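You operate a simulated robot arm through the tools that you are given. There is no shell and no other tool.

Carry out the task below with a simulated robot arm. There is one attempt and no reset: what you move stays moved.

JOB
Set the controls near the small bench top. At the end: the tension dial three is turned to mark 5; the tension dial two is turned to mark 5; the tension dial one is turned to mark 5; the tension dial four is turned to mark 1; whatever was shut is shut again. Leave all else as you found it, and nothing knocked over.

It is judged by the outcome, as a careful person would: the job done as asked, and still so three seconds after it is handed in. It fails if anything else is knocked over, pushed out of place, dropped, spilled or broken.

ROBOT AND FRAMES
A 7-joint arm with a two-finger gripper, fixed in place. Base frame: the origin is at the foot of the arm, x ahead of it, y to its left, z up. Readings come in mm, rad, newtons and seconds.
With the tool pointing down near the work surface it reaches from about 100 to 500 mm from the base axis. Its first joint turns from -2.897 to 2.897 rad. Payload 1.2 kg.
Tool frame: the origin (TCP) lies between the finger pads and is the grasp point; the fingertips stand 22 mm ahead of it; z points along the fingers, y is the line along which they close. The gripper opens to 92 mm; its body begins 65 mm behind the TCP.
Orientation is that of the tool frame in the base frame, as a unit quaternion [x, y, z, w]. With the fingers straight down and closing along the base's y, the tool's x points along the base's -x, its y along +y and its z along -z.

CONTROLS
- The arm moves only by the tool servo_tool. Its argument "increments" is a list of rows, each an object (a shift or turn left out is 0, a gripper value left out holds the last) with "xyz": the shift along the tool's x, y, z in m, a list of three; "rot": the turn, a rotation vector about the tool's x, y, z in degrees, a list of three. In form: [{"xyz": [tx, ty, tz], "rot": [wx, wy, wz]}, ...]. A call has 1 to 20 rows; each row shifts and turns the commanded pose from where the row before left it, along the tool's axes as they then stand. "hand" is the gripper command, from -1 (fully open) to 1 (shut), values between in proportion, set as the call begins (left out, the last holds). Each row takes 0.2 s and may step no farther than 50 mm and 0.15 rad from the row before; otherwise, or with a gripper value out of range, the whole call is refused. A pose out of reach is approached as far as the arm can. The call stops where the force on the tool passes 40 N (or 10 N more than at its start, if that is more) or the arm is blocked; 0.2 s more then pass. Each finger travels about 143.6 mm/s and halts on what it meets, pressing with about 20 N; the grip force reading is that of the motor and also rises with nothing between the fingers. The clock runs only during rows and for 0.2 s after the last one: add rows that do not move to give the fingers time. The reply holds the time, the measured pose of the TCP, the force on the tool along the base axes, the opening and the grip force, in the units named above and with some noise, with the torque about the TCP (base axes, N m) and any sound that the robot's microphone picked up.
- Cameras (640 x 400 px; columns grow to the right, rows downward): "scene" is fixed at [48.1, 650.7, 867.9]; the picture's right is [-0.91, -0.42, 0.00], its down [-0.27, 0.59, -0.76] and it looks along [0.32, -0.69, -0.65] (base axes); focal length 310 px, centre (320, 200). "wrist" rides on the gripper at [71, 19, -102] in the tool frame; the picture's right is [-0.26, 0.96, 0.00], its down [-0.75, -0.21, -0.62] and it looks along [-0.60, -0.16, 0.78] (tool axes); focal length 280 px, centre (320, 200). There is no depth. A picture from a camera that has moved, and an enlarged one, comes with that camera's place and axes in the base frame and with its lens.
- snapshot(camera): a new picture of that camera. The clock stands still meanwhile.
- inspect(camera, box): a new picture of the part [left, top, right, bottom] of that camera's present view, enlarged. The clock stands still meanwhile.
- finish_job(): hands the job in; it is judged then, once.

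Nothing tells you positions but the pictures and the camera data. Unless the task says otherwise, let go and move clear before handing in.

The tools are called after "Emit:" as name(argument=value, ...) on one line, values as JSON. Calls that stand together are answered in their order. servo_tool: Moves the arm, as the interface text tells. Its arguments: {"type":"object","properties":{"increments":{"type":"array"},"hand":{"type":"number"}},"required":["increments"]} The other tools are called the same way: snapshot (camera) takes a picture; inspect (camera, box) takes an enlarged picture of a part of a camera's view; finish_job () hands the job in.

At the start:

```text
time_s: 0.0
tcp_pos: [230.2, 144.1, 514.3]
tcp_rot: [0.0, 1.0, 0.0, 0.001]
force: [0.4, -0.5, 0.4]
torque: [-0.01, -0.03, 0.03]
gripper_width: 91.9
finger_force: 0.0
```

scene: 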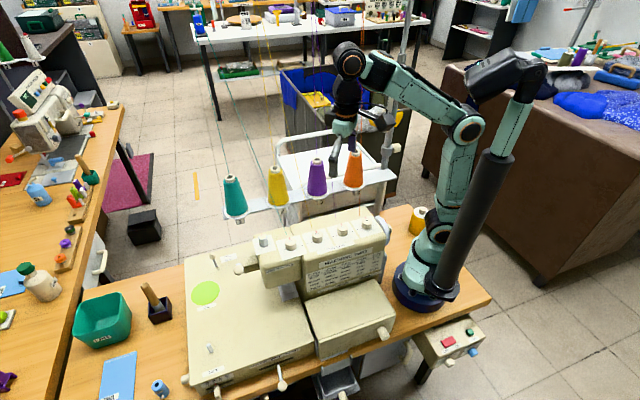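
wrist: 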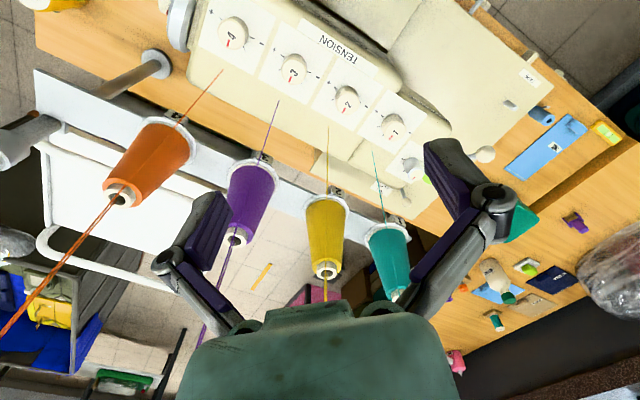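

I see an overlock machine with four dials on a panel marked TENSION, with thread cones on a rail behind it. I'll take close-ups of both views before moving anything.

Emit:
inspect(camera="scene", box=[220, 180, 420, 305])

Emit:
inspect(camera="wrist", box=[180, 0, 340, 100])

Emit:
inspect(camera="wrist", box=[300, 60, 460, 220])

```text
3.20 times, centred on (320, 242) of scene
camera zoom: at [48.1, 650.7, 867.9], right [-0.91, -0.42, 0.0], down [-0.27, 0.59, -0.76], along [0.32, -0.69, -0.65], focal length 993 px, centre (320, 64)
```

zoom: 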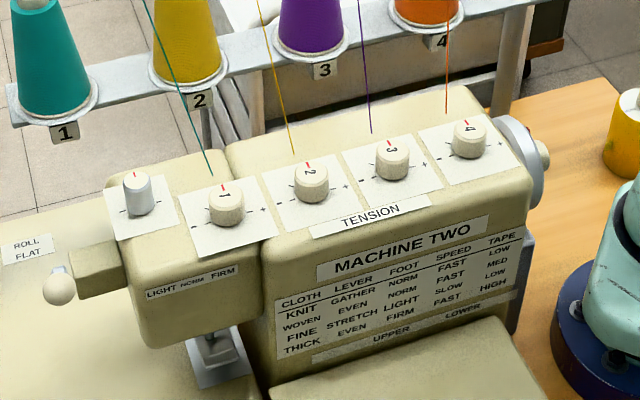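

```text
4.00 times, centred on (260, 50) of wrist
camera zoom: at [159.4, 162.8, 615.7], right [0.26, 0.96, 0.0], down [0.75, -0.21, 0.63], along [0.6, -0.16, -0.78], focal length 1122 px, centre (560, 800)
```

zoom: 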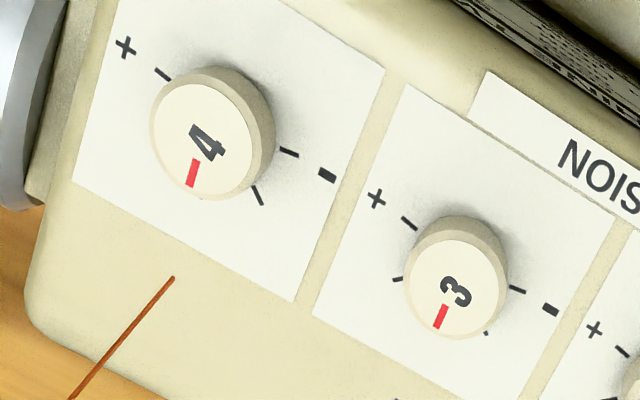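

```text
2.50 times, centred on (380, 140) of wrist
camera zoom: at [159.4, 162.8, 615.7], right [0.26, 0.96, 0.0], down [0.75, -0.21, 0.63], along [0.6, -0.16, -0.78], focal length 701 px, centre (170, 350)
```

zoom: 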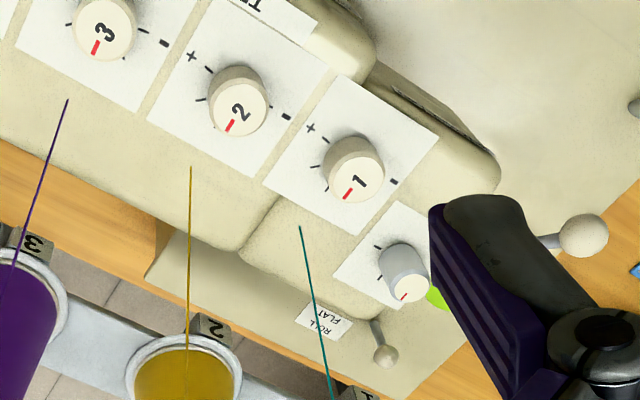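

Triangulating from the two views, the dials form a row at roughly 45° in the base frame, from dial 4 near (183, 65) to dial 1 near (330, 215), with tops around z≈285 mm. I need sharper views for the height, the tilt and the tick marks.

Emit:
inspect(camera="scene", box=[305, 205, 385, 255])

Emit:
inspect(camera="scene", box=[250, 220, 330, 270])

Emit:
inspect(camera="wrist", box=[260, 30, 420, 130])

Emit:
inspect(camera="scene", box=[280, 40, 440, 140])

```text
8.00 times, centred on (345, 230) of scene
camera zoom: at [48.1, 650.7, 867.9], right [-0.91, -0.42, 0.0], down [-0.27, 0.59, -0.76], along [0.32, -0.69, -0.65], focal length 2483 px, centre (120, -40)
```

zoom: 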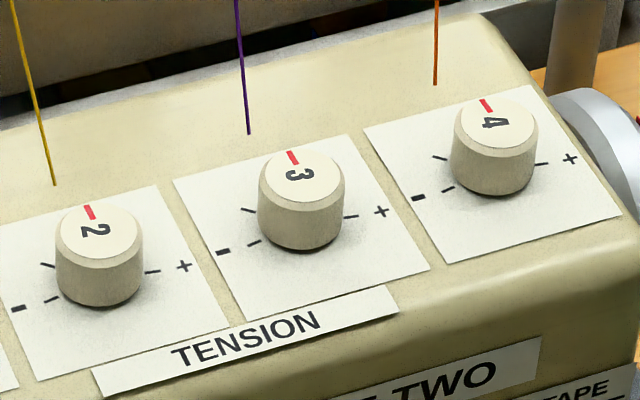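

```text
8.00 times, centred on (290, 245) of scene
camera zoom: at [48.1, 650.7, 867.9], right [-0.91, -0.42, 0.0], down [-0.27, 0.59, -0.76], along [0.32, -0.69, -0.65], focal length 2483 px, centre (560, -160)
```

zoom: 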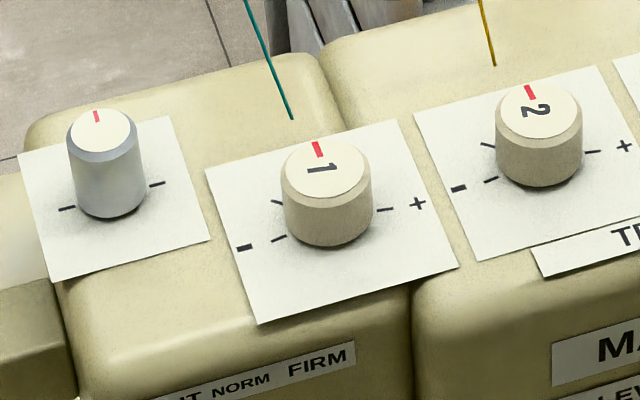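

```text
4.00 times, centred on (340, 80) of wrist
camera zoom: at [159.4, 162.8, 615.7], right [0.26, 0.96, 0.0], down [0.75, -0.21, 0.63], along [0.6, -0.16, -0.78], focal length 1122 px, centre (240, 680)
```

zoom: 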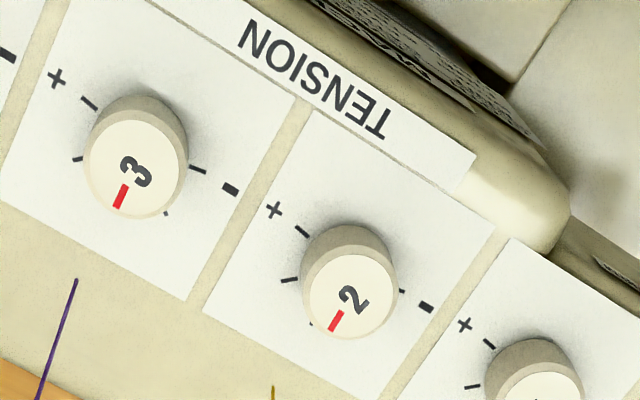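

```text
4.00 times, centred on (360, 90) of scene
camera zoom: at [48.1, 650.7, 867.9], right [-0.91, -0.42, 0.0], down [-0.27, 0.59, -0.76], along [0.32, -0.69, -0.65], focal length 1242 px, centre (160, 640)
```

zoom: 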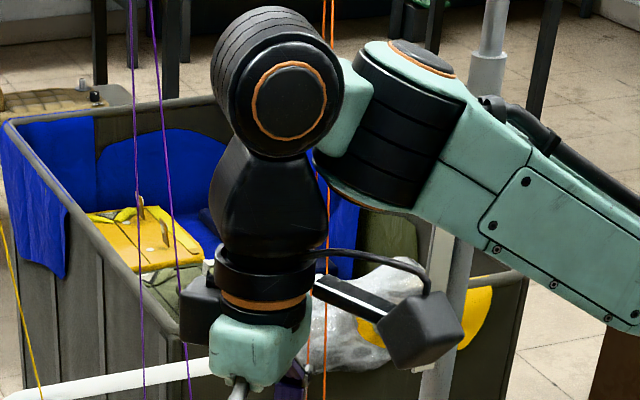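

The panel looks level at z≈271 mm and the dials are about 27 mm across and 22 mm tall, 70 mm apart along a 45° line. Each has five ticks and all pointers sit at the middle one (mark 3), so marks 1 and 5 should be 90° either way. I'll move above dial 3 with the fingers part-closed and check my estimate from close up.

Emit:
servo_tool(hand=-0.3, increments=[{"xyz": [0, -0.006, 0.025]}, {"xyz": [0, -0.006, 0.03]}, {"xyz": [0, -0.006, 0.03]}, {"xyz": [0, -0.006, 0.03]}, {"xyz": [0.0007, -0.0063, 0.03]}, {"xyz": [0, 0, 0.009]}, {}])

Emit:
snapshot(camera="wrist")

Emit:
snapshot(camera="scene")

```text
time_s: 1.6
tcp_pos: [230.4, 113.9, 360.1]
tcp_rot: [0.001, 1.0, 0.001, 0.0]
force: [0.6, -0.3, 0.9]
torque: [-0.01, -0.04, 0.03]
gripper_width: 59.7
finger_force: 0.1
```

```text
taken
camera wrist: at [159.5, 131.7, 461.0], right [0.26, 0.96, 0.0], down [0.75, -0.21, 0.63], along [0.6, -0.16, -0.78], focal length 280 px, centre (320, 200)
```

wrist: 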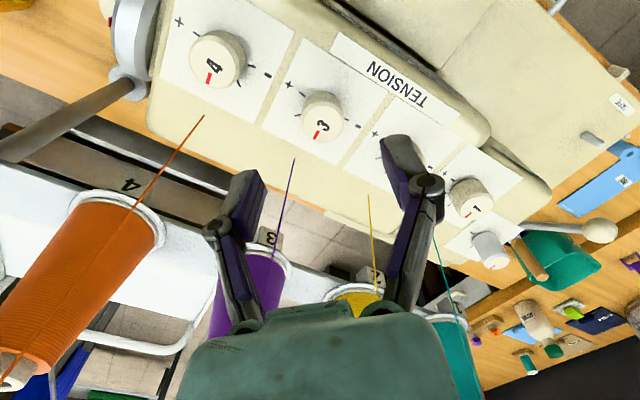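

```text
taken
```

scene: 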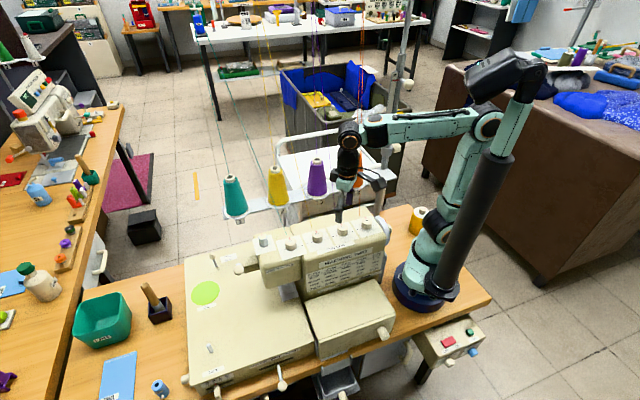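

The gripper is now above dial 3, and the dial shows at the right column, slightly higher in the picture than I expected. I'll enlarge to refine its centre and height.

Emit:
inspect(camera="wrist", box=[260, 70, 388, 150])

Emit:
inspect(camera="wrist", box=[170, 10, 298, 90])

Emit:
inspect(camera="scene", box=[290, 120, 410, 240])

```text
5.00 times, centred on (324, 110) of wrist
camera zoom: at [159.5, 131.7, 461.0], right [0.26, 0.96, 0.0], down [0.75, -0.21, 0.63], along [0.6, -0.16, -0.78], focal length 1402 px, centre (300, 650)
```

zoom: 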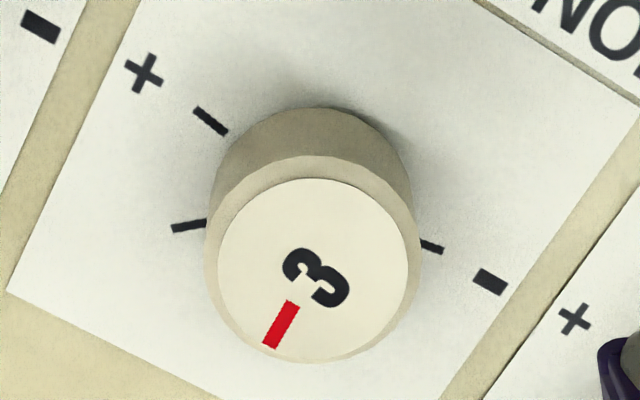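

```text
5.00 times, centred on (234, 50) of wrist
camera zoom: at [159.5, 131.7, 461.0], right [0.26, 0.96, 0.0], down [0.75, -0.21, 0.63], along [0.6, -0.16, -0.78], focal length 1402 px, centre (750, 950)
```

zoom: 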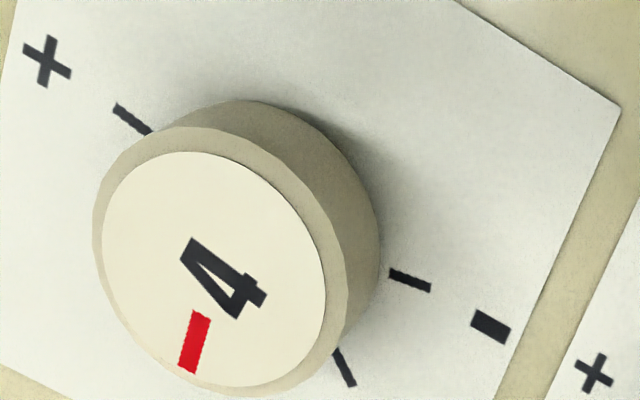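

```text
3.33 times, centred on (350, 180) of scene
camera zoom: at [48.1, 650.7, 867.9], right [-0.91, -0.42, 0.0], down [-0.27, 0.59, -0.76], along [0.32, -0.69, -0.65], focal length 1035 px, centre (220, 267)
```

zoom: 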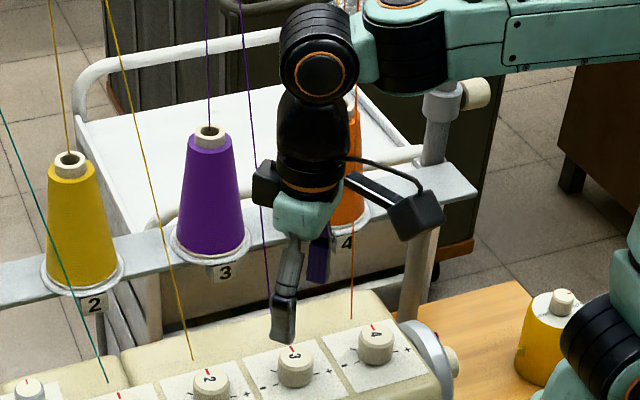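

Dial 3 comes out at about (229.8, 114.3), top z≈293, with the other dials in ±49.5 mm steps along x and y. I'll come down around it with the fingers open about 60 mm and stop with the tips just above dial-top height to check alignment.

Emit:
servo_tool(hand=-0.3, increments=[{"xyz": [0.0006, 0.0004, 0.01]}, {"xyz": [0, 0, 0.015]}, {"xyz": [0, 0, 0.015]}, {}])

Emit:
snapshot(camera="wrist")

Emit:
inspect(camera="scene", box=[290, 160, 410, 240])

```text
time_s: 2.6
tcp_pos: [230.5, 114.9, 320.4]
tcp_rot: [0.0, 1.0, 0.0, 0.002]
force: [-0.8, -0.3, -1.3]
torque: [-0.01, 0.01, 0.01]
gripper_width: 59.9
finger_force: 0.0
```

```text
taken
camera wrist: at [158.9, 132.4, 421.3], right [0.26, 0.96, 0.0], down [0.75, -0.21, 0.63], along [0.6, -0.16, -0.78], focal length 280 px, centre (320, 200)
```

wrist: 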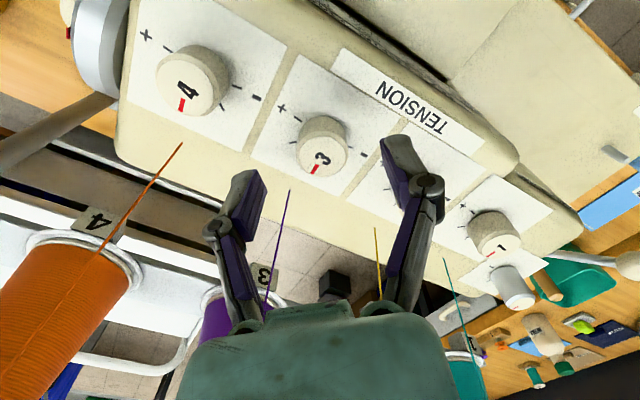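

```text
5.00 times, centred on (350, 200) of scene
camera zoom: at [48.1, 650.7, 867.9], right [-0.91, -0.42, 0.0], down [-0.27, 0.59, -0.76], along [0.32, -0.69, -0.65], focal length 1552 px, centre (170, 200)
```

zoom: 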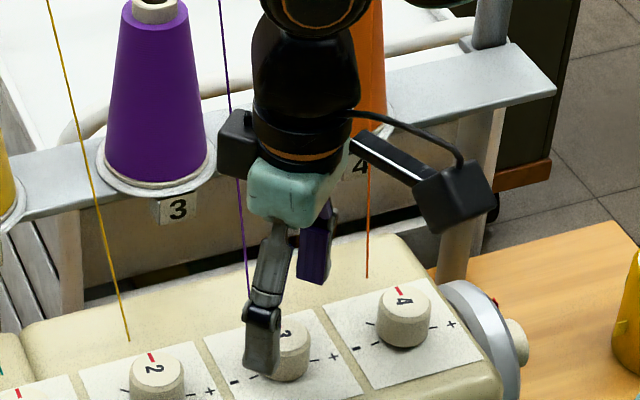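

The dial sits centred between the fingers. I'll lower 22 mm slowly and close on it.

Emit:
servo_tool(hand=-0.3, increments=[{"xyz": [0, 0, 0.008]}, {"xyz": [0, 0, 0.007]}, {"xyz": [0, 0, 0.007]}, {}])

Emit:
inspect(camera="wrist", box=[220, 90, 420, 215])

Emit:
inspect(camera="scene", box=[290, 160, 410, 240])

```text
time_s: 3.6
tcp_pos: [230.0, 113.1, 298.7]
tcp_rot: [0.001, 1.0, 0.0, 0.001]
force: [-0.4, 0.1, 0.2]
torque: [-0.02, -0.01, -0.01]
gripper_width: 59.9
finger_force: 0.0
```

```text
3.20 times, centred on (320, 152) of wrist
camera zoom: at [159.5, 132.8, 399.4], right [0.26, 0.96, 0.0], down [0.75, -0.21, 0.63], along [0.6, -0.16, -0.78], focal length 897 px, centre (320, 352)
```

zoom: 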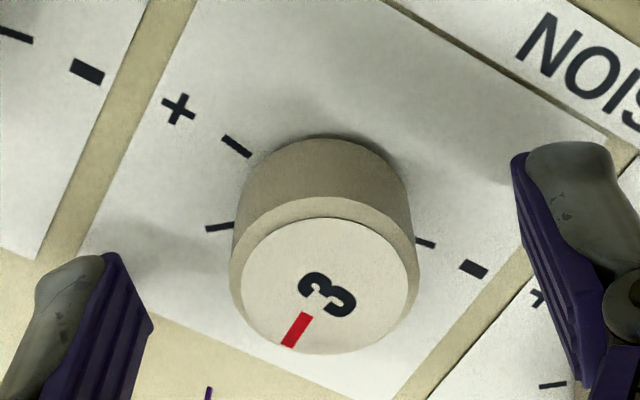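

```text
5.00 times, centred on (350, 200) of scene
camera zoom: at [48.1, 650.7, 867.9], right [-0.91, -0.42, 0.0], down [-0.27, 0.59, -0.76], along [0.32, -0.69, -0.65], focal length 1552 px, centre (170, 200)
```

zoom: 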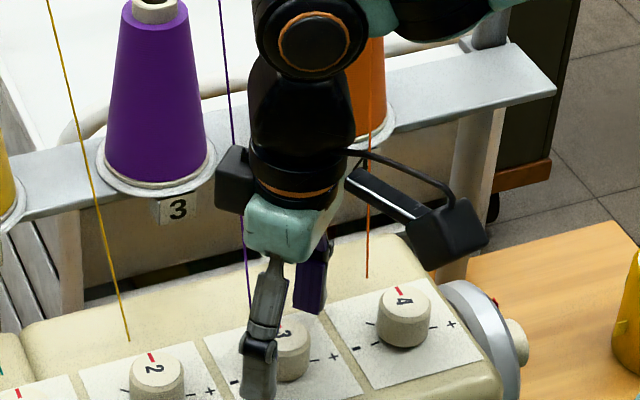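

The fingers are either side of the dial with no contact. I'll close on it now.

Emit:
servo_tool(hand=1, increments=[{}, {}, {}])

Emit:
inspect(camera="wrist", box=[220, 90, 420, 215])

```text
time_s: 4.4
tcp_pos: [230.9, 114.0, 298.7]
tcp_rot: [-0.001, 1.0, 0.001, 0.002]
force: [-1.9, 7.7, 9.2]
torque: [0.2, -0.07, 0.02]
gripper_width: 27.6
finger_force: 28.0
```

```text
3.20 times, centred on (320, 152) of wrist
camera zoom: at [159.4, 133.0, 399.8], right [0.26, 0.97, 0.0], down [0.75, -0.2, 0.63], along [0.61, -0.16, -0.78], focal length 897 px, centre (320, 352)
```

zoom: 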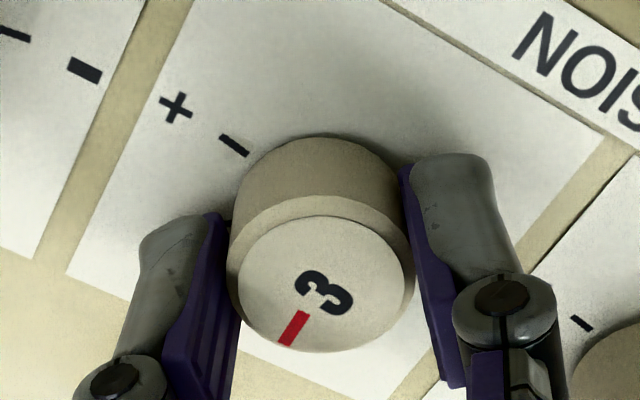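

The grip is firm at 27.6 mm, with a slight side and upward load. I'll ease the pose by under a millimetre to relieve it, then try the first part of the clockwise turn and listen for a click.

Emit:
servo_tool(hand=1, increments=[{"xyz": [0, 0.0006, -0.0007]}, {}])

Emit:
servo_tool(hand=1, increments=[{"rot": [0, 0, 5]}, {"rot": [0, 0, 5]}, {"rot": [0, 0, 5]}, {}])

Emit:
inspect(camera="wrist", box=[220, 90, 420, 215])

```text
time_s: 5.0
tcp_pos: [232.3, 115.4, 298.5]
tcp_rot: [0.0, 1.0, 0.001, 0.001]
force: [12.6, 12.5, -17.2]
torque: [0.14, -0.58, -0.01]
gripper_width: 27.5
finger_force: 27.4
```

```text
time_s: 6.0
tcp_pos: [229.7, 115.4, 298.4]
tcp_rot: [0.132, 0.991, 0.001, 0.001]
force: [8.4, 6.4, 3.7]
torque: [0.22, 0.34, 0.01]
gripper_width: 27.4
finger_force: 28.4
```

```text
3.20 times, centred on (320, 152) of wrist
camera zoom: at [166.2, 151.3, 400.0], right [0.5, 0.86, 0.0], down [0.67, -0.39, 0.63], along [0.54, -0.31, -0.78], focal length 897 px, centre (320, 352)
```

zoom: 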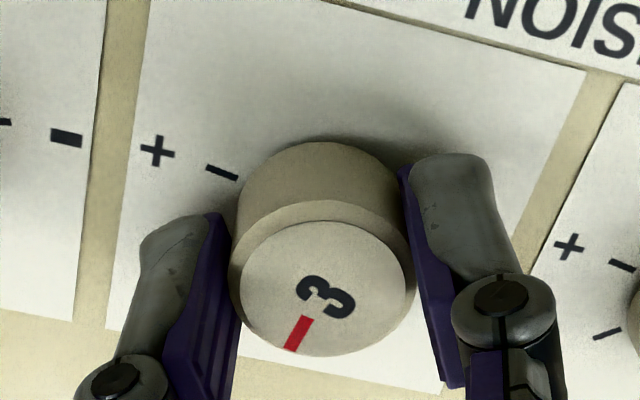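

The dial turns with the gripper with no slip visible and modest forces. I'll continue another 30° to the first mark (45°).

Emit:
servo_tool(hand=1, increments=[{"rot": [0, 0, 5]}, {"rot": [0, 0, 5]}, {"rot": [0, 0, 5]}, {"rot": [0, 0, 5]}, {"rot": [0, 0, 5]}, {"rot": [0, 0, 5]}, {}])

Emit:
inspect(camera="wrist", box=[220, 90, 420, 215])

Emit:
snapshot(camera="scene")

```text
time_s: 7.6
tcp_pos: [230.3, 118.1, 298.0]
tcp_rot: [0.383, 0.924, 0.001, 0.0]
force: [9.3, 12.3, -17.7]
torque: [0.37, 0.02, 0.06]
gripper_width: 26.8
finger_force: 27.9
```

```text
3.20 times, centred on (320, 152) of wrist
camera zoom: at [193.0, 179.1, 400.6], right [0.87, 0.5, 0.0], down [0.39, -0.68, 0.62], along [0.31, -0.54, -0.78], focal length 897 px, centre (320, 352)
```

zoom: 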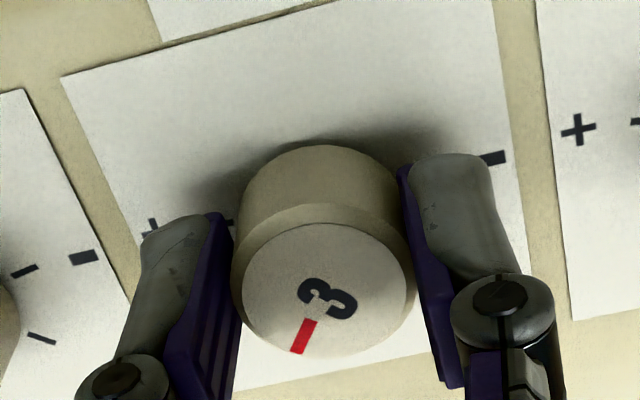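

```text
taken
```

scene: 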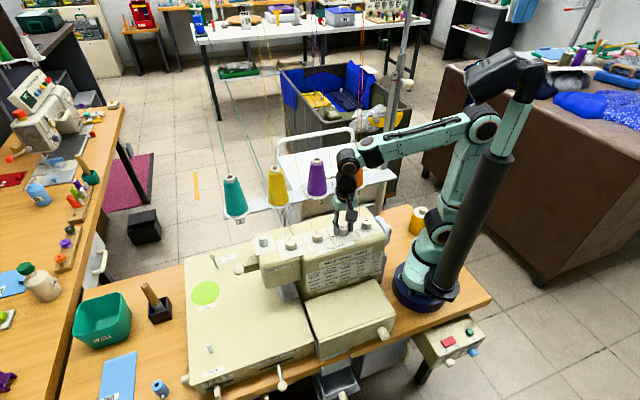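

The dial is at about 45°, near mark 4, still gripped squarely. I'll turn the remaining 45° to mark 5.

Emit:
servo_tool(hand=1, increments=[{"xyz": [0, 0, 0.0003], "rot": [0, 0, 5]}, {"rot": [0, 0, 5]}, {"rot": [0, 0, 5]}, {"rot": [0, 0, 5]}, {"rot": [0, 0, 5]}, {"rot": [0, 0, 5]}, {"rot": [0, 0, 5]}, {"rot": [0, 0, 5]}, {"rot": [0, 0, 5]}, {}, {}])

Emit:
inspect(camera="wrist", box=[220, 90, 420, 215])

Emit:
inspect(camera="scene", box=[290, 160, 410, 240])

```text
time_s: 10.0
tcp_pos: [231.0, 115.5, 299.3]
tcp_rot: [0.708, 0.706, 0.003, 0.002]
force: [13.5, 13.3, 14.7]
torque: [0.38, -0.31, 0.01]
gripper_width: 26.8
finger_force: 28.7
```

```text
3.20 times, centred on (320, 152) of wrist
camera zoom: at [249.8, 185.4, 400.9], right [0.96, -0.26, 0.0], down [-0.21, -0.75, 0.62], along [-0.16, -0.6, -0.78], focal length 897 px, centre (320, 352)
```

zoom: 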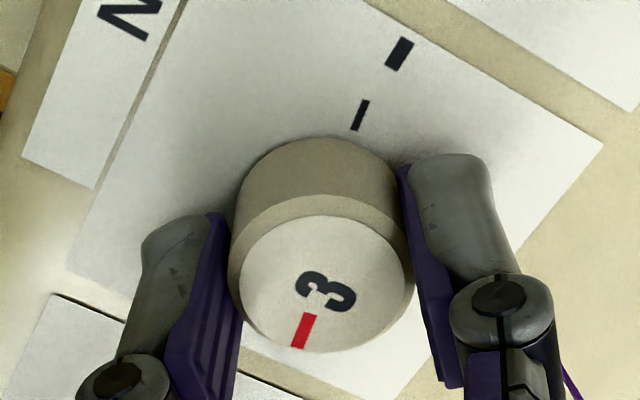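

```text
5.00 times, centred on (350, 200) of scene
camera zoom: at [48.1, 650.7, 867.9], right [-0.91, -0.42, 0.0], down [-0.27, 0.59, -0.76], along [0.32, -0.69, -0.65], focal length 1552 px, centre (170, 200)
```

zoom: 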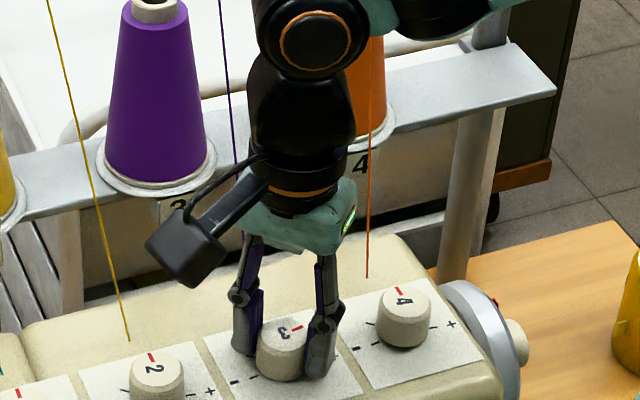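

Dial 3's pointer is now close to the "+" side, but the red line has shifted slightly relative to the gripper, so there may be a few degrees of slip. I'll enlarge to measure it before releasing.

Emit:
inspect(camera="scene", box=[332, 216, 372, 241])

Emit:
inspect(camera="wrist", box=[280, 130, 360, 210])

```text
16.00 times, centred on (352, 228) of scene
camera zoom: at [48.1, 650.7, 867.9], right [-0.91, -0.42, 0.0], down [-0.27, 0.59, -0.76], along [0.32, -0.69, -0.65], focal length 4966 px, centre (-192, -256)
```

zoom: 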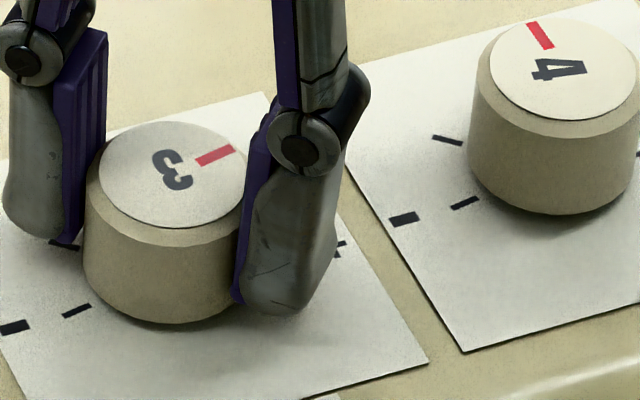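

```text
5.00 times, centred on (320, 170) of wrist
camera zoom: at [249.8, 185.4, 400.9], right [0.96, -0.26, 0.0], down [-0.21, -0.75, 0.62], along [-0.16, -0.6, -0.78], focal length 1402 px, centre (320, 350)
```

zoom: 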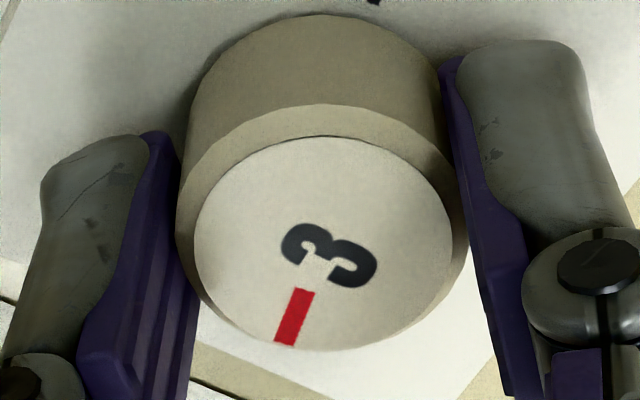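

By projecting the red line onto the dial top I get about 79–80° of turn from both views, so it's roughly 10° short of mark 5. I'll turn about 11° more in this grip and re-measure.

Emit:
servo_tool(hand=1, increments=[{"rot": [0, 0, 4]}, {"rot": [0, 0, 4]}, {"rot": [0, 0, 3]}, {}, {}])

Emit:
inspect(camera="scene", box=[332, 216, 372, 241])

Emit:
inspect(camera="wrist", box=[280, 130, 360, 210])

```text
time_s: 11.2
tcp_pos: [231.8, 116.2, 299.7]
tcp_rot: [0.773, 0.634, 0.004, 0.0]
force: [31.0, 3.6, 1.6]
torque: [0.19, -0.55, -0.02]
gripper_width: 27.2
finger_force: 27.7
```

```text
16.00 times, centred on (352, 228) of scene
camera zoom: at [48.1, 650.7, 867.9], right [-0.91, -0.42, 0.0], down [-0.27, 0.59, -0.76], along [0.32, -0.69, -0.65], focal length 4966 px, centre (-192, -256)
```

zoom: 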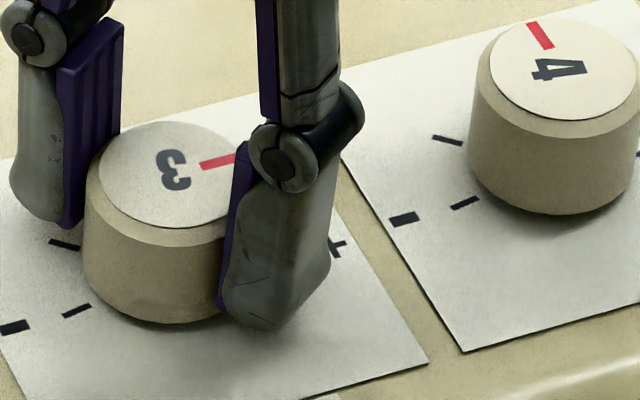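

```text
5.00 times, centred on (320, 170) of wrist
camera zoom: at [262.8, 180.1, 401.0], right [0.9, -0.44, 0.01], down [-0.35, -0.7, 0.62], along [-0.27, -0.56, -0.78], focal length 1402 px, centre (320, 350)
```

zoom: 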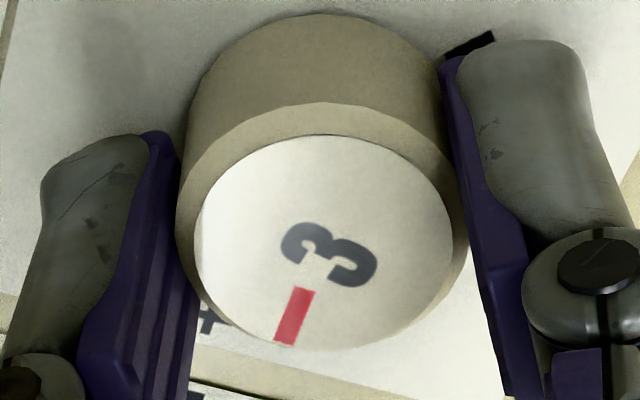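

Both views now put the pointer at about -135.6°, which is the "+" direction, so dial 3 is on mark 5. The side load is 31 N along x, so I'll relax it before opening so the release doesn't twist the dial.

Emit:
servo_tool(hand=1, increments=[{"xyz": [0, 0.0008, 0]}, {}])

```text
time_s: 11.8
tcp_pos: [231.8, 115.6, 299.4]
tcp_rot: [0.772, 0.636, 0.003, 0.001]
force: [19.9, 2.8, 10.2]
torque: [0.69, -0.63, -0.01]
gripper_width: 27.0
finger_force: 28.1
```

Emit:
servo_tool(hand=1, increments=[{"xyz": [0, 0.0012, 0]}, {}, {}])

```text
time_s: 12.6
tcp_pos: [231.4, 115.2, 298.5]
tcp_rot: [0.772, 0.636, 0.002, 0.0]
force: [3.1, 2.2, 23.8]
torque: [0.01, -0.08, 0.01]
gripper_width: 27.0
finger_force: 27.9
```

The side load is gone, which puts the dial 3 axis nearer (231.4, 115.2). I'll open and rise clear, then check the pointer.

Emit:
servo_tool(hand=-0.3, increments=[{}, {}, {}])

Emit:
servo_tool(hand=-0.3, increments=[{"xyz": [0, 0, -0.015]}, {"xyz": [0, 0, -0.02]}, {"xyz": [0, 0, -0.02]}, {}])

Emit:
snapshot(camera="wrist")

Emit:
inspect(camera="scene", box=[300, 205, 380, 255])

```text
time_s: 13.4
tcp_pos: [231.4, 114.7, 297.9]
tcp_rot: [0.772, 0.636, 0.0, 0.002]
force: [0.5, 0.3, -0.1]
torque: [-0.03, 0.02, 0.03]
gripper_width: 59.7
finger_force: 0.1
```

```text
time_s: 14.4
tcp_pos: [231.3, 116.2, 353.2]
tcp_rot: [0.772, 0.636, 0.001, 0.0]
force: [-0.5, 0.7, -0.3]
torque: [0.02, 0.03, -0.02]
gripper_width: 59.8
finger_force: 0.1
```

```text
taken
camera wrist: at [262.8, 179.7, 455.4], right [0.9, -0.44, 0.0], down [-0.35, -0.7, 0.62], along [-0.27, -0.56, -0.78], focal length 280 px, centre (320, 200)
```

wrist: 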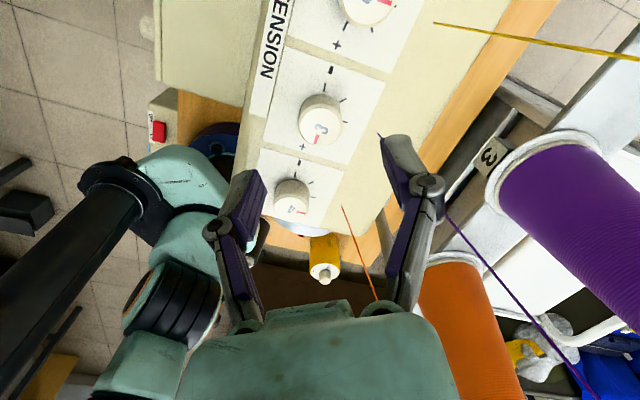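

```text
8.00 times, centred on (340, 230) of scene
camera zoom: at [48.1, 650.7, 867.9], right [-0.91, -0.42, 0.0], down [-0.27, 0.59, -0.76], along [0.32, -0.69, -0.65], focal length 2483 px, centre (160, -40)
```

zoom: 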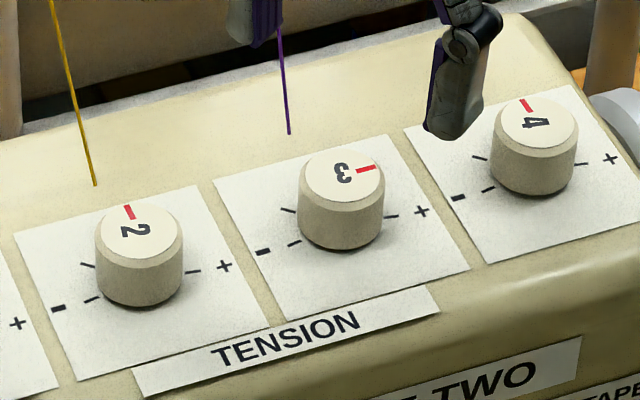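

Dial 3 stayed pointed at "+" after release and nothing else moved. I'll enlarge once to confirm its angle, and look at dial 4 for the next approach.

Emit:
inspect(camera="scene", box=[332, 214, 372, 239])

Emit:
inspect(camera="wrist", box=[260, 80, 380, 155])

Emit:
inspect(camera="wrist", box=[250, 155, 370, 230])

```text
16.00 times, centred on (352, 226) of scene
camera zoom: at [48.1, 650.7, 867.9], right [-0.91, -0.42, 0.0], down [-0.27, 0.59, -0.76], along [0.32, -0.69, -0.65], focal length 4966 px, centre (-192, -224)
```

zoom: 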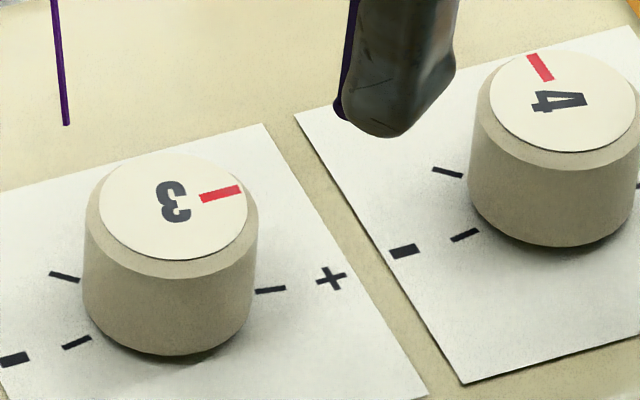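

```text
5.33 times, centred on (320, 118) of wrist
camera zoom: at [262.8, 179.7, 455.4], right [0.9, -0.44, 0.0], down [-0.35, -0.7, 0.62], along [-0.27, -0.56, -0.78], focal length 1495 px, centre (320, 640)
```

zoom: 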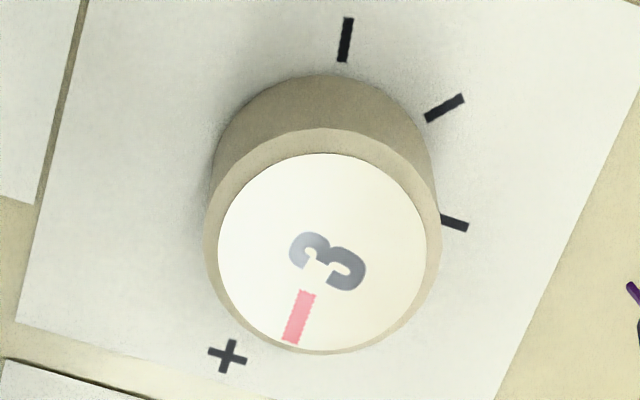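

```text
5.33 times, centred on (310, 192) of wrist
camera zoom: at [262.8, 179.7, 455.4], right [0.9, -0.44, 0.0], down [-0.35, -0.7, 0.62], along [-0.27, -0.56, -0.78], focal length 1495 px, centre (373, 240)
```

zoom: 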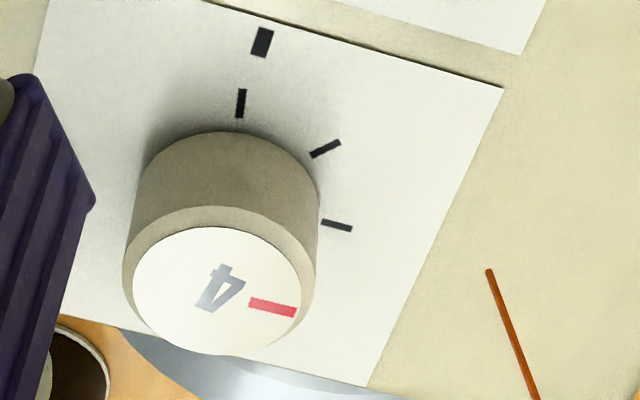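

Averaged over both cameras, dial 3's pointer is at about -134.5° against a target of -135°, so it's done. Next is dial 4, at about (181.4, 65.6): a move of (-49.5, -49.5) mm at this height, keeping the present yaw as the start for the counter-clockwise turn.

Emit:
servo_tool(hand=-0.3, increments=[{"xyz": [-0.0145, -0.00978, 0]}, {"xyz": [-0.0145, -0.00978, 0]}, {"xyz": [-0.0145, -0.00979, 0]}, {"xyz": [-0.01453, -0.00979, 0]}, {}, {}])

Emit:
snapshot(camera="wrist")

Emit:
snapshot(camera="scene")

```text
time_s: 15.8
tcp_pos: [180.7, 66.1, 353.8]
tcp_rot: [0.772, 0.636, 0.001, 0.0]
force: [-0.3, -0.8, -0.4]
torque: [0.01, 0.0, 0.03]
gripper_width: 59.7
finger_force: 0.0
```

```text
taken
camera wrist: at [212.8, 131.0, 455.7], right [0.9, -0.44, 0.0], down [-0.35, -0.7, 0.62], along [-0.28, -0.56, -0.78], focal length 280 px, centre (320, 200)
```

wrist: 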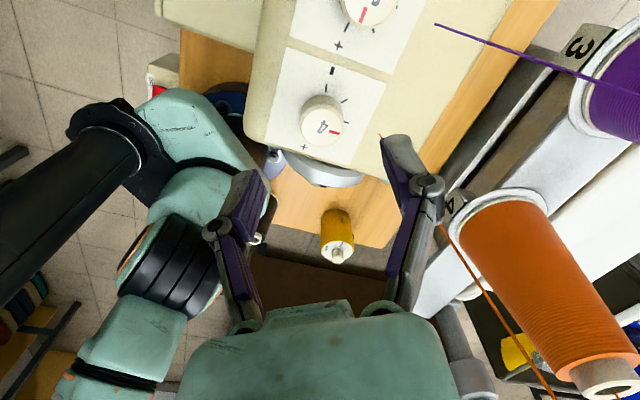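

```text
taken
```

scene: 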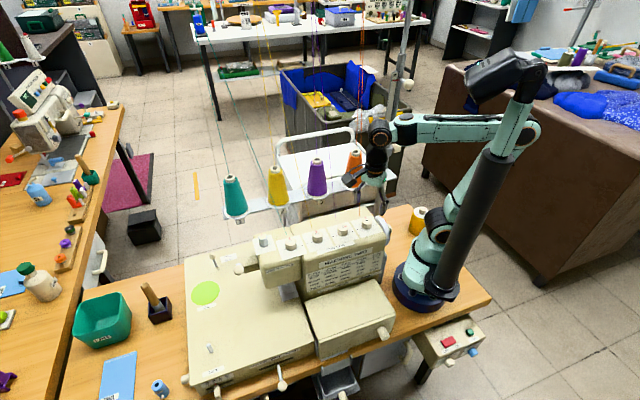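

Dial 4 sits at the same spot in the view as dial 3 did at this height, so the alignment carries over. I'll descend 55 mm gently around it.

Emit:
servo_tool(hand=-0.3, increments=[{"xyz": [0, 0, 0.014]}, {"xyz": [0, 0, 0.014]}, {"xyz": [0, 0, 0.01]}, {"xyz": [0, 0, 0.009]}, {"xyz": [0, 0, 0.008]}, {}])

Emit:
inspect(camera="wrist", box=[220, 90, 420, 215])

Emit:
inspect(camera="scene", box=[310, 140, 430, 240])

```text
time_s: 17.2
tcp_pos: [180.0, 64.0, 297.0]
tcp_rot: [0.771, 0.636, 0.002, 0.0]
force: [0.1, -1.0, 0.1]
torque: [0.03, 0.02, 0.01]
gripper_width: 59.8
finger_force: 0.1
```

```text
3.20 times, centred on (320, 152) of wrist
camera zoom: at [213.3, 129.4, 398.8], right [0.9, -0.44, 0.0], down [-0.35, -0.7, 0.62], along [-0.27, -0.56, -0.78], focal length 897 px, centre (320, 352)
```

zoom: 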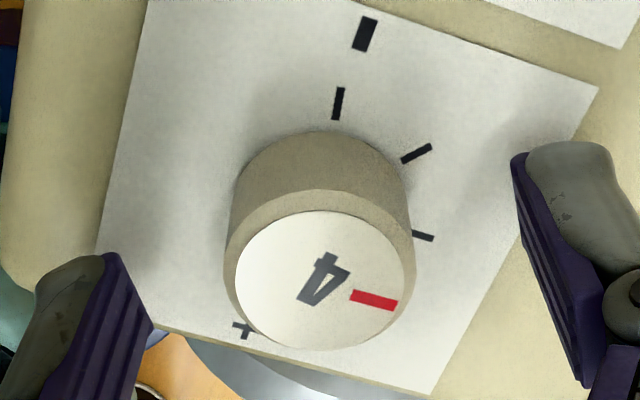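

```text
4.00 times, centred on (370, 190) of scene
camera zoom: at [48.1, 650.7, 867.9], right [-0.91, -0.42, 0.0], down [-0.27, 0.59, -0.76], along [0.32, -0.69, -0.65], focal length 1242 px, centre (120, 240)
```

zoom: 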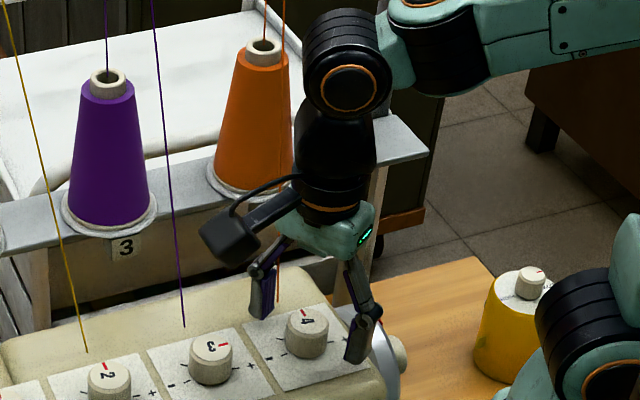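

The dial is centred between the fingers with no contact forces. Closing now.

Emit:
servo_tool(hand=1, increments=[{}, {}, {}])

Emit:
inspect(camera="wrist", box=[220, 90, 420, 215])

```text
time_s: 18.0
tcp_pos: [181.5, 64.4, 297.9]
tcp_rot: [0.772, 0.635, 0.002, 0.0]
force: [2.6, -1.0, 10.6]
torque: [-0.05, 0.01, -0.01]
gripper_width: 27.1
finger_force: 28.0
```

```text
3.20 times, centred on (320, 152) of wrist
camera zoom: at [213.4, 129.3, 399.3], right [0.9, -0.44, 0.0], down [-0.35, -0.7, 0.62], along [-0.27, -0.56, -0.78], focal length 897 px, centre (320, 352)
```

zoom: 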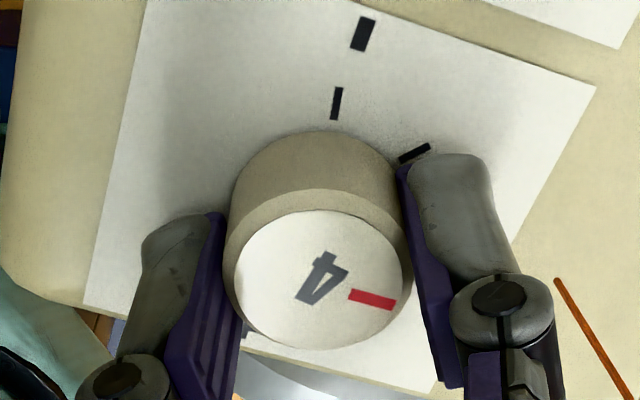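

Well centred this time (side load under 3 N). I'll turn counter-clockwise 45° and check.

Emit:
servo_tool(hand=1, increments=[{"rot": [0, 0, -5]}, {"rot": [0, 0, -5]}, {"rot": [0, 0, -5]}, {"rot": [0, 0, -5]}, {"rot": [0, 0, -5]}, {"rot": [0, 0, -5]}, {"rot": [0, 0, -5]}, {"rot": [0, 0, -5]}, {"rot": [0, 0, -5]}, {}])

Emit:
inspect(camera="wrist", box=[220, 90, 420, 215])

Emit:
snapshot(camera="scene")

```text
time_s: 20.2
tcp_pos: [181.7, 65.9, 299.5]
tcp_rot: [0.469, 0.883, 0.001, 0.0]
force: [6.3, -25.2, 6.2]
torque: [-0.48, -0.13, 0.04]
gripper_width: 26.8
finger_force: 26.8
```

```text
3.20 times, centred on (320, 152) of wrist
camera zoom: at [157.8, 134.0, 399.9], right [0.95, 0.32, 0.0], down [0.25, -0.74, 0.62], along [0.2, -0.59, -0.78], focal length 897 px, centre (320, 352)
```

zoom: 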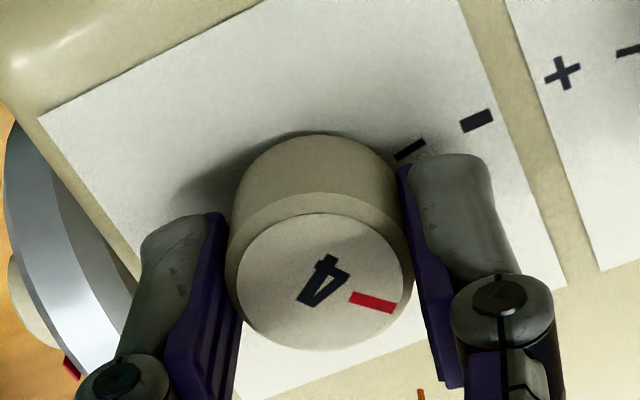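

```text
taken
```

scene: 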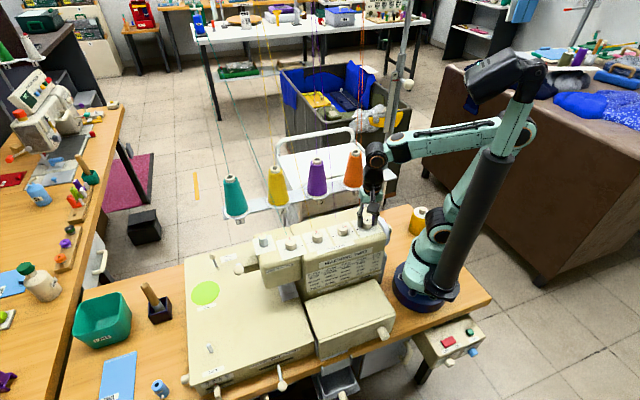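

No slip so far, but there's a 25 N side load in -y, so the dial axis is slightly further that way. I'll ease the pose about 1.7 mm to relax it, then continue the turn.

Emit:
servo_tool(hand=1, increments=[{"xyz": [-0.0007, -0.0004, 0]}, {"xyz": [-0.0007, -0.0004, 0]}, {}])

```text
time_s: 21.0
tcp_pos: [182.8, 64.3, 297.5]
tcp_rot: [0.467, 0.884, 0.002, 0.001]
force: [2.5, 32.0, -5.0]
torque: [0.58, 0.0, 0.01]
gripper_width: 27.2
finger_force: 28.3
```

Emit:
servo_tool(hand=1, increments=[{}, {}])

Emit:
servo_tool(hand=1, increments=[{"xyz": [0.0003, 0.0002, 0]}, {}])

```text
time_s: 21.6
tcp_pos: [182.8, 63.2, 298.8]
tcp_rot: [0.468, 0.884, 0.002, 0.001]
force: [10.3, 35.0, -8.2]
torque: [0.58, -0.11, -0.04]
gripper_width: 27.0
finger_force: 27.9
```

```text
time_s: 22.2
tcp_pos: [181.7, 64.3, 299.5]
tcp_rot: [0.471, 0.882, 0.002, 0.002]
force: [20.1, 16.3, -8.9]
torque: [0.77, 0.02, -0.07]
gripper_width: 27.0
finger_force: 27.8
```

Emit:
servo_tool(hand=1, increments=[{"xyz": [0.0001, 0.0005, 0]}, {}])

```text
time_s: 22.8
tcp_pos: [181.9, 63.9, 299.7]
tcp_rot: [0.472, 0.882, 0.002, 0.002]
force: [24.7, -6.8, -13.9]
torque: [-0.42, -0.49, -0.06]
gripper_width: 26.9
finger_force: 27.9
```

Emit:
servo_tool(hand=1, increments=[{"xyz": [-0.0004, 0.0002, 0.0003]}, {}])

```text
time_s: 23.4
tcp_pos: [182.3, 63.7, 300.1]
tcp_rot: [0.471, 0.882, 0.001, 0.0]
force: [16.7, -18.2, 1.5]
torque: [-0.48, -0.44, 0.01]
gripper_width: 26.9
finger_force: 28.1
```

The loads are moderate and below the limit, so I'll continue the turn in smaller pieces and watch the forces.

Emit:
servo_tool(hand=1, increments=[{"rot": [0, 0, -5]}, {"rot": [0, 0, -5]}, {"rot": [0, 0, -5]}, {}])

Emit:
inspect(camera="wrist", box=[220, 90, 420, 215])

```text
time_s: 24.4
tcp_pos: [183.9, 63.8, 299.4]
tcp_rot: [0.35, 0.937, 0.001, 0.002]
force: [17.2, -6.1, 3.9]
torque: [-0.15, -0.36, -0.03]
gripper_width: 26.9
finger_force: 27.5
```

```text
3.20 times, centred on (320, 152) of wrist
camera zoom: at [141.8, 124.0, 400.2], right [0.83, 0.56, 0.0], down [0.43, -0.65, 0.63], along [0.35, -0.52, -0.78], focal length 897 px, centre (320, 352)
```

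zoom: 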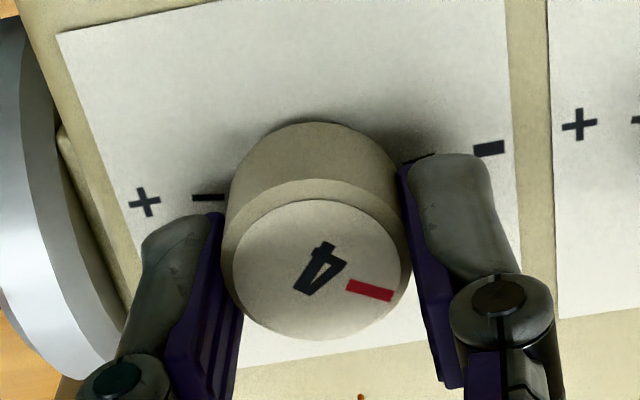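

The dial is at about 60° with no slip visible. I'll continue 30° more.

Emit:
servo_tool(hand=1, increments=[{"xyz": [0.0004, 0, 0], "rot": [0, 0, -5]}, {"xyz": [0.0004, 0, 0], "rot": [0, 0, -5]}, {"rot": [0, 0, -5]}, {"rot": [0, 0, -5]}, {"rot": [0, 0, -5]}, {"rot": [0, 0, -5]}, {}, {}])

Emit:
inspect(camera="wrist", box=[280, 130, 360, 210])

Emit:
inspect(camera="scene", box=[350, 212, 390, 237])

```text
time_s: 26.2
tcp_pos: [182.4, 65.6, 299.8]
tcp_rot: [0.096, 0.995, 0.001, 0.002]
force: [12.3, -5.2, 20.2]
torque: [-0.12, -0.25, 0.01]
gripper_width: 27.1
finger_force: 27.7
```

```text
5.00 times, centred on (320, 170) of wrist
camera zoom: at [116.1, 96.6, 399.9], right [0.44, 0.9, 0.0], down [0.7, -0.34, 0.63], along [0.56, -0.27, -0.78], focal length 1402 px, centre (320, 350)
```

zoom: 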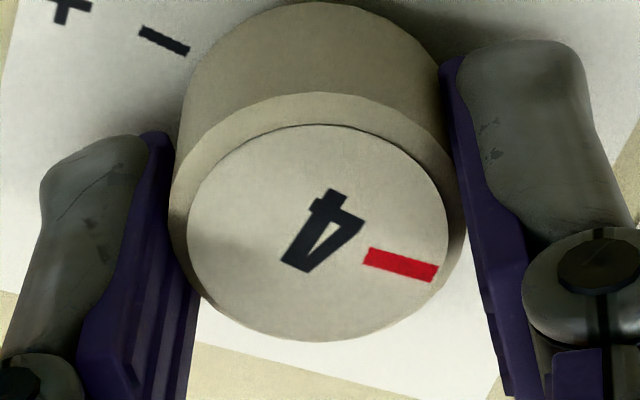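

```text
16.00 times, centred on (370, 224) of scene
camera zoom: at [48.1, 650.7, 867.9], right [-0.91, -0.42, 0.0], down [-0.27, 0.59, -0.76], along [0.32, -0.69, -0.65], focal length 4966 px, centre (-480, -192)
```

zoom: 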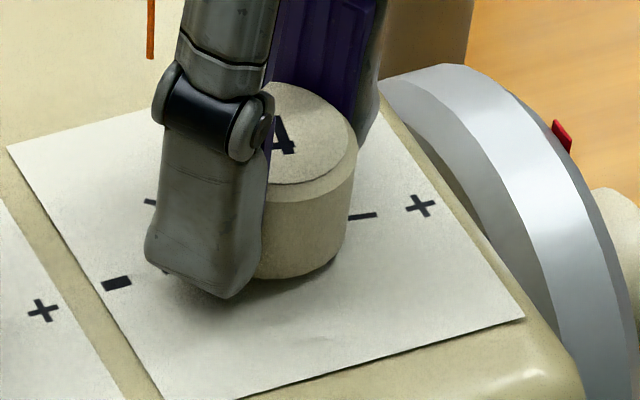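

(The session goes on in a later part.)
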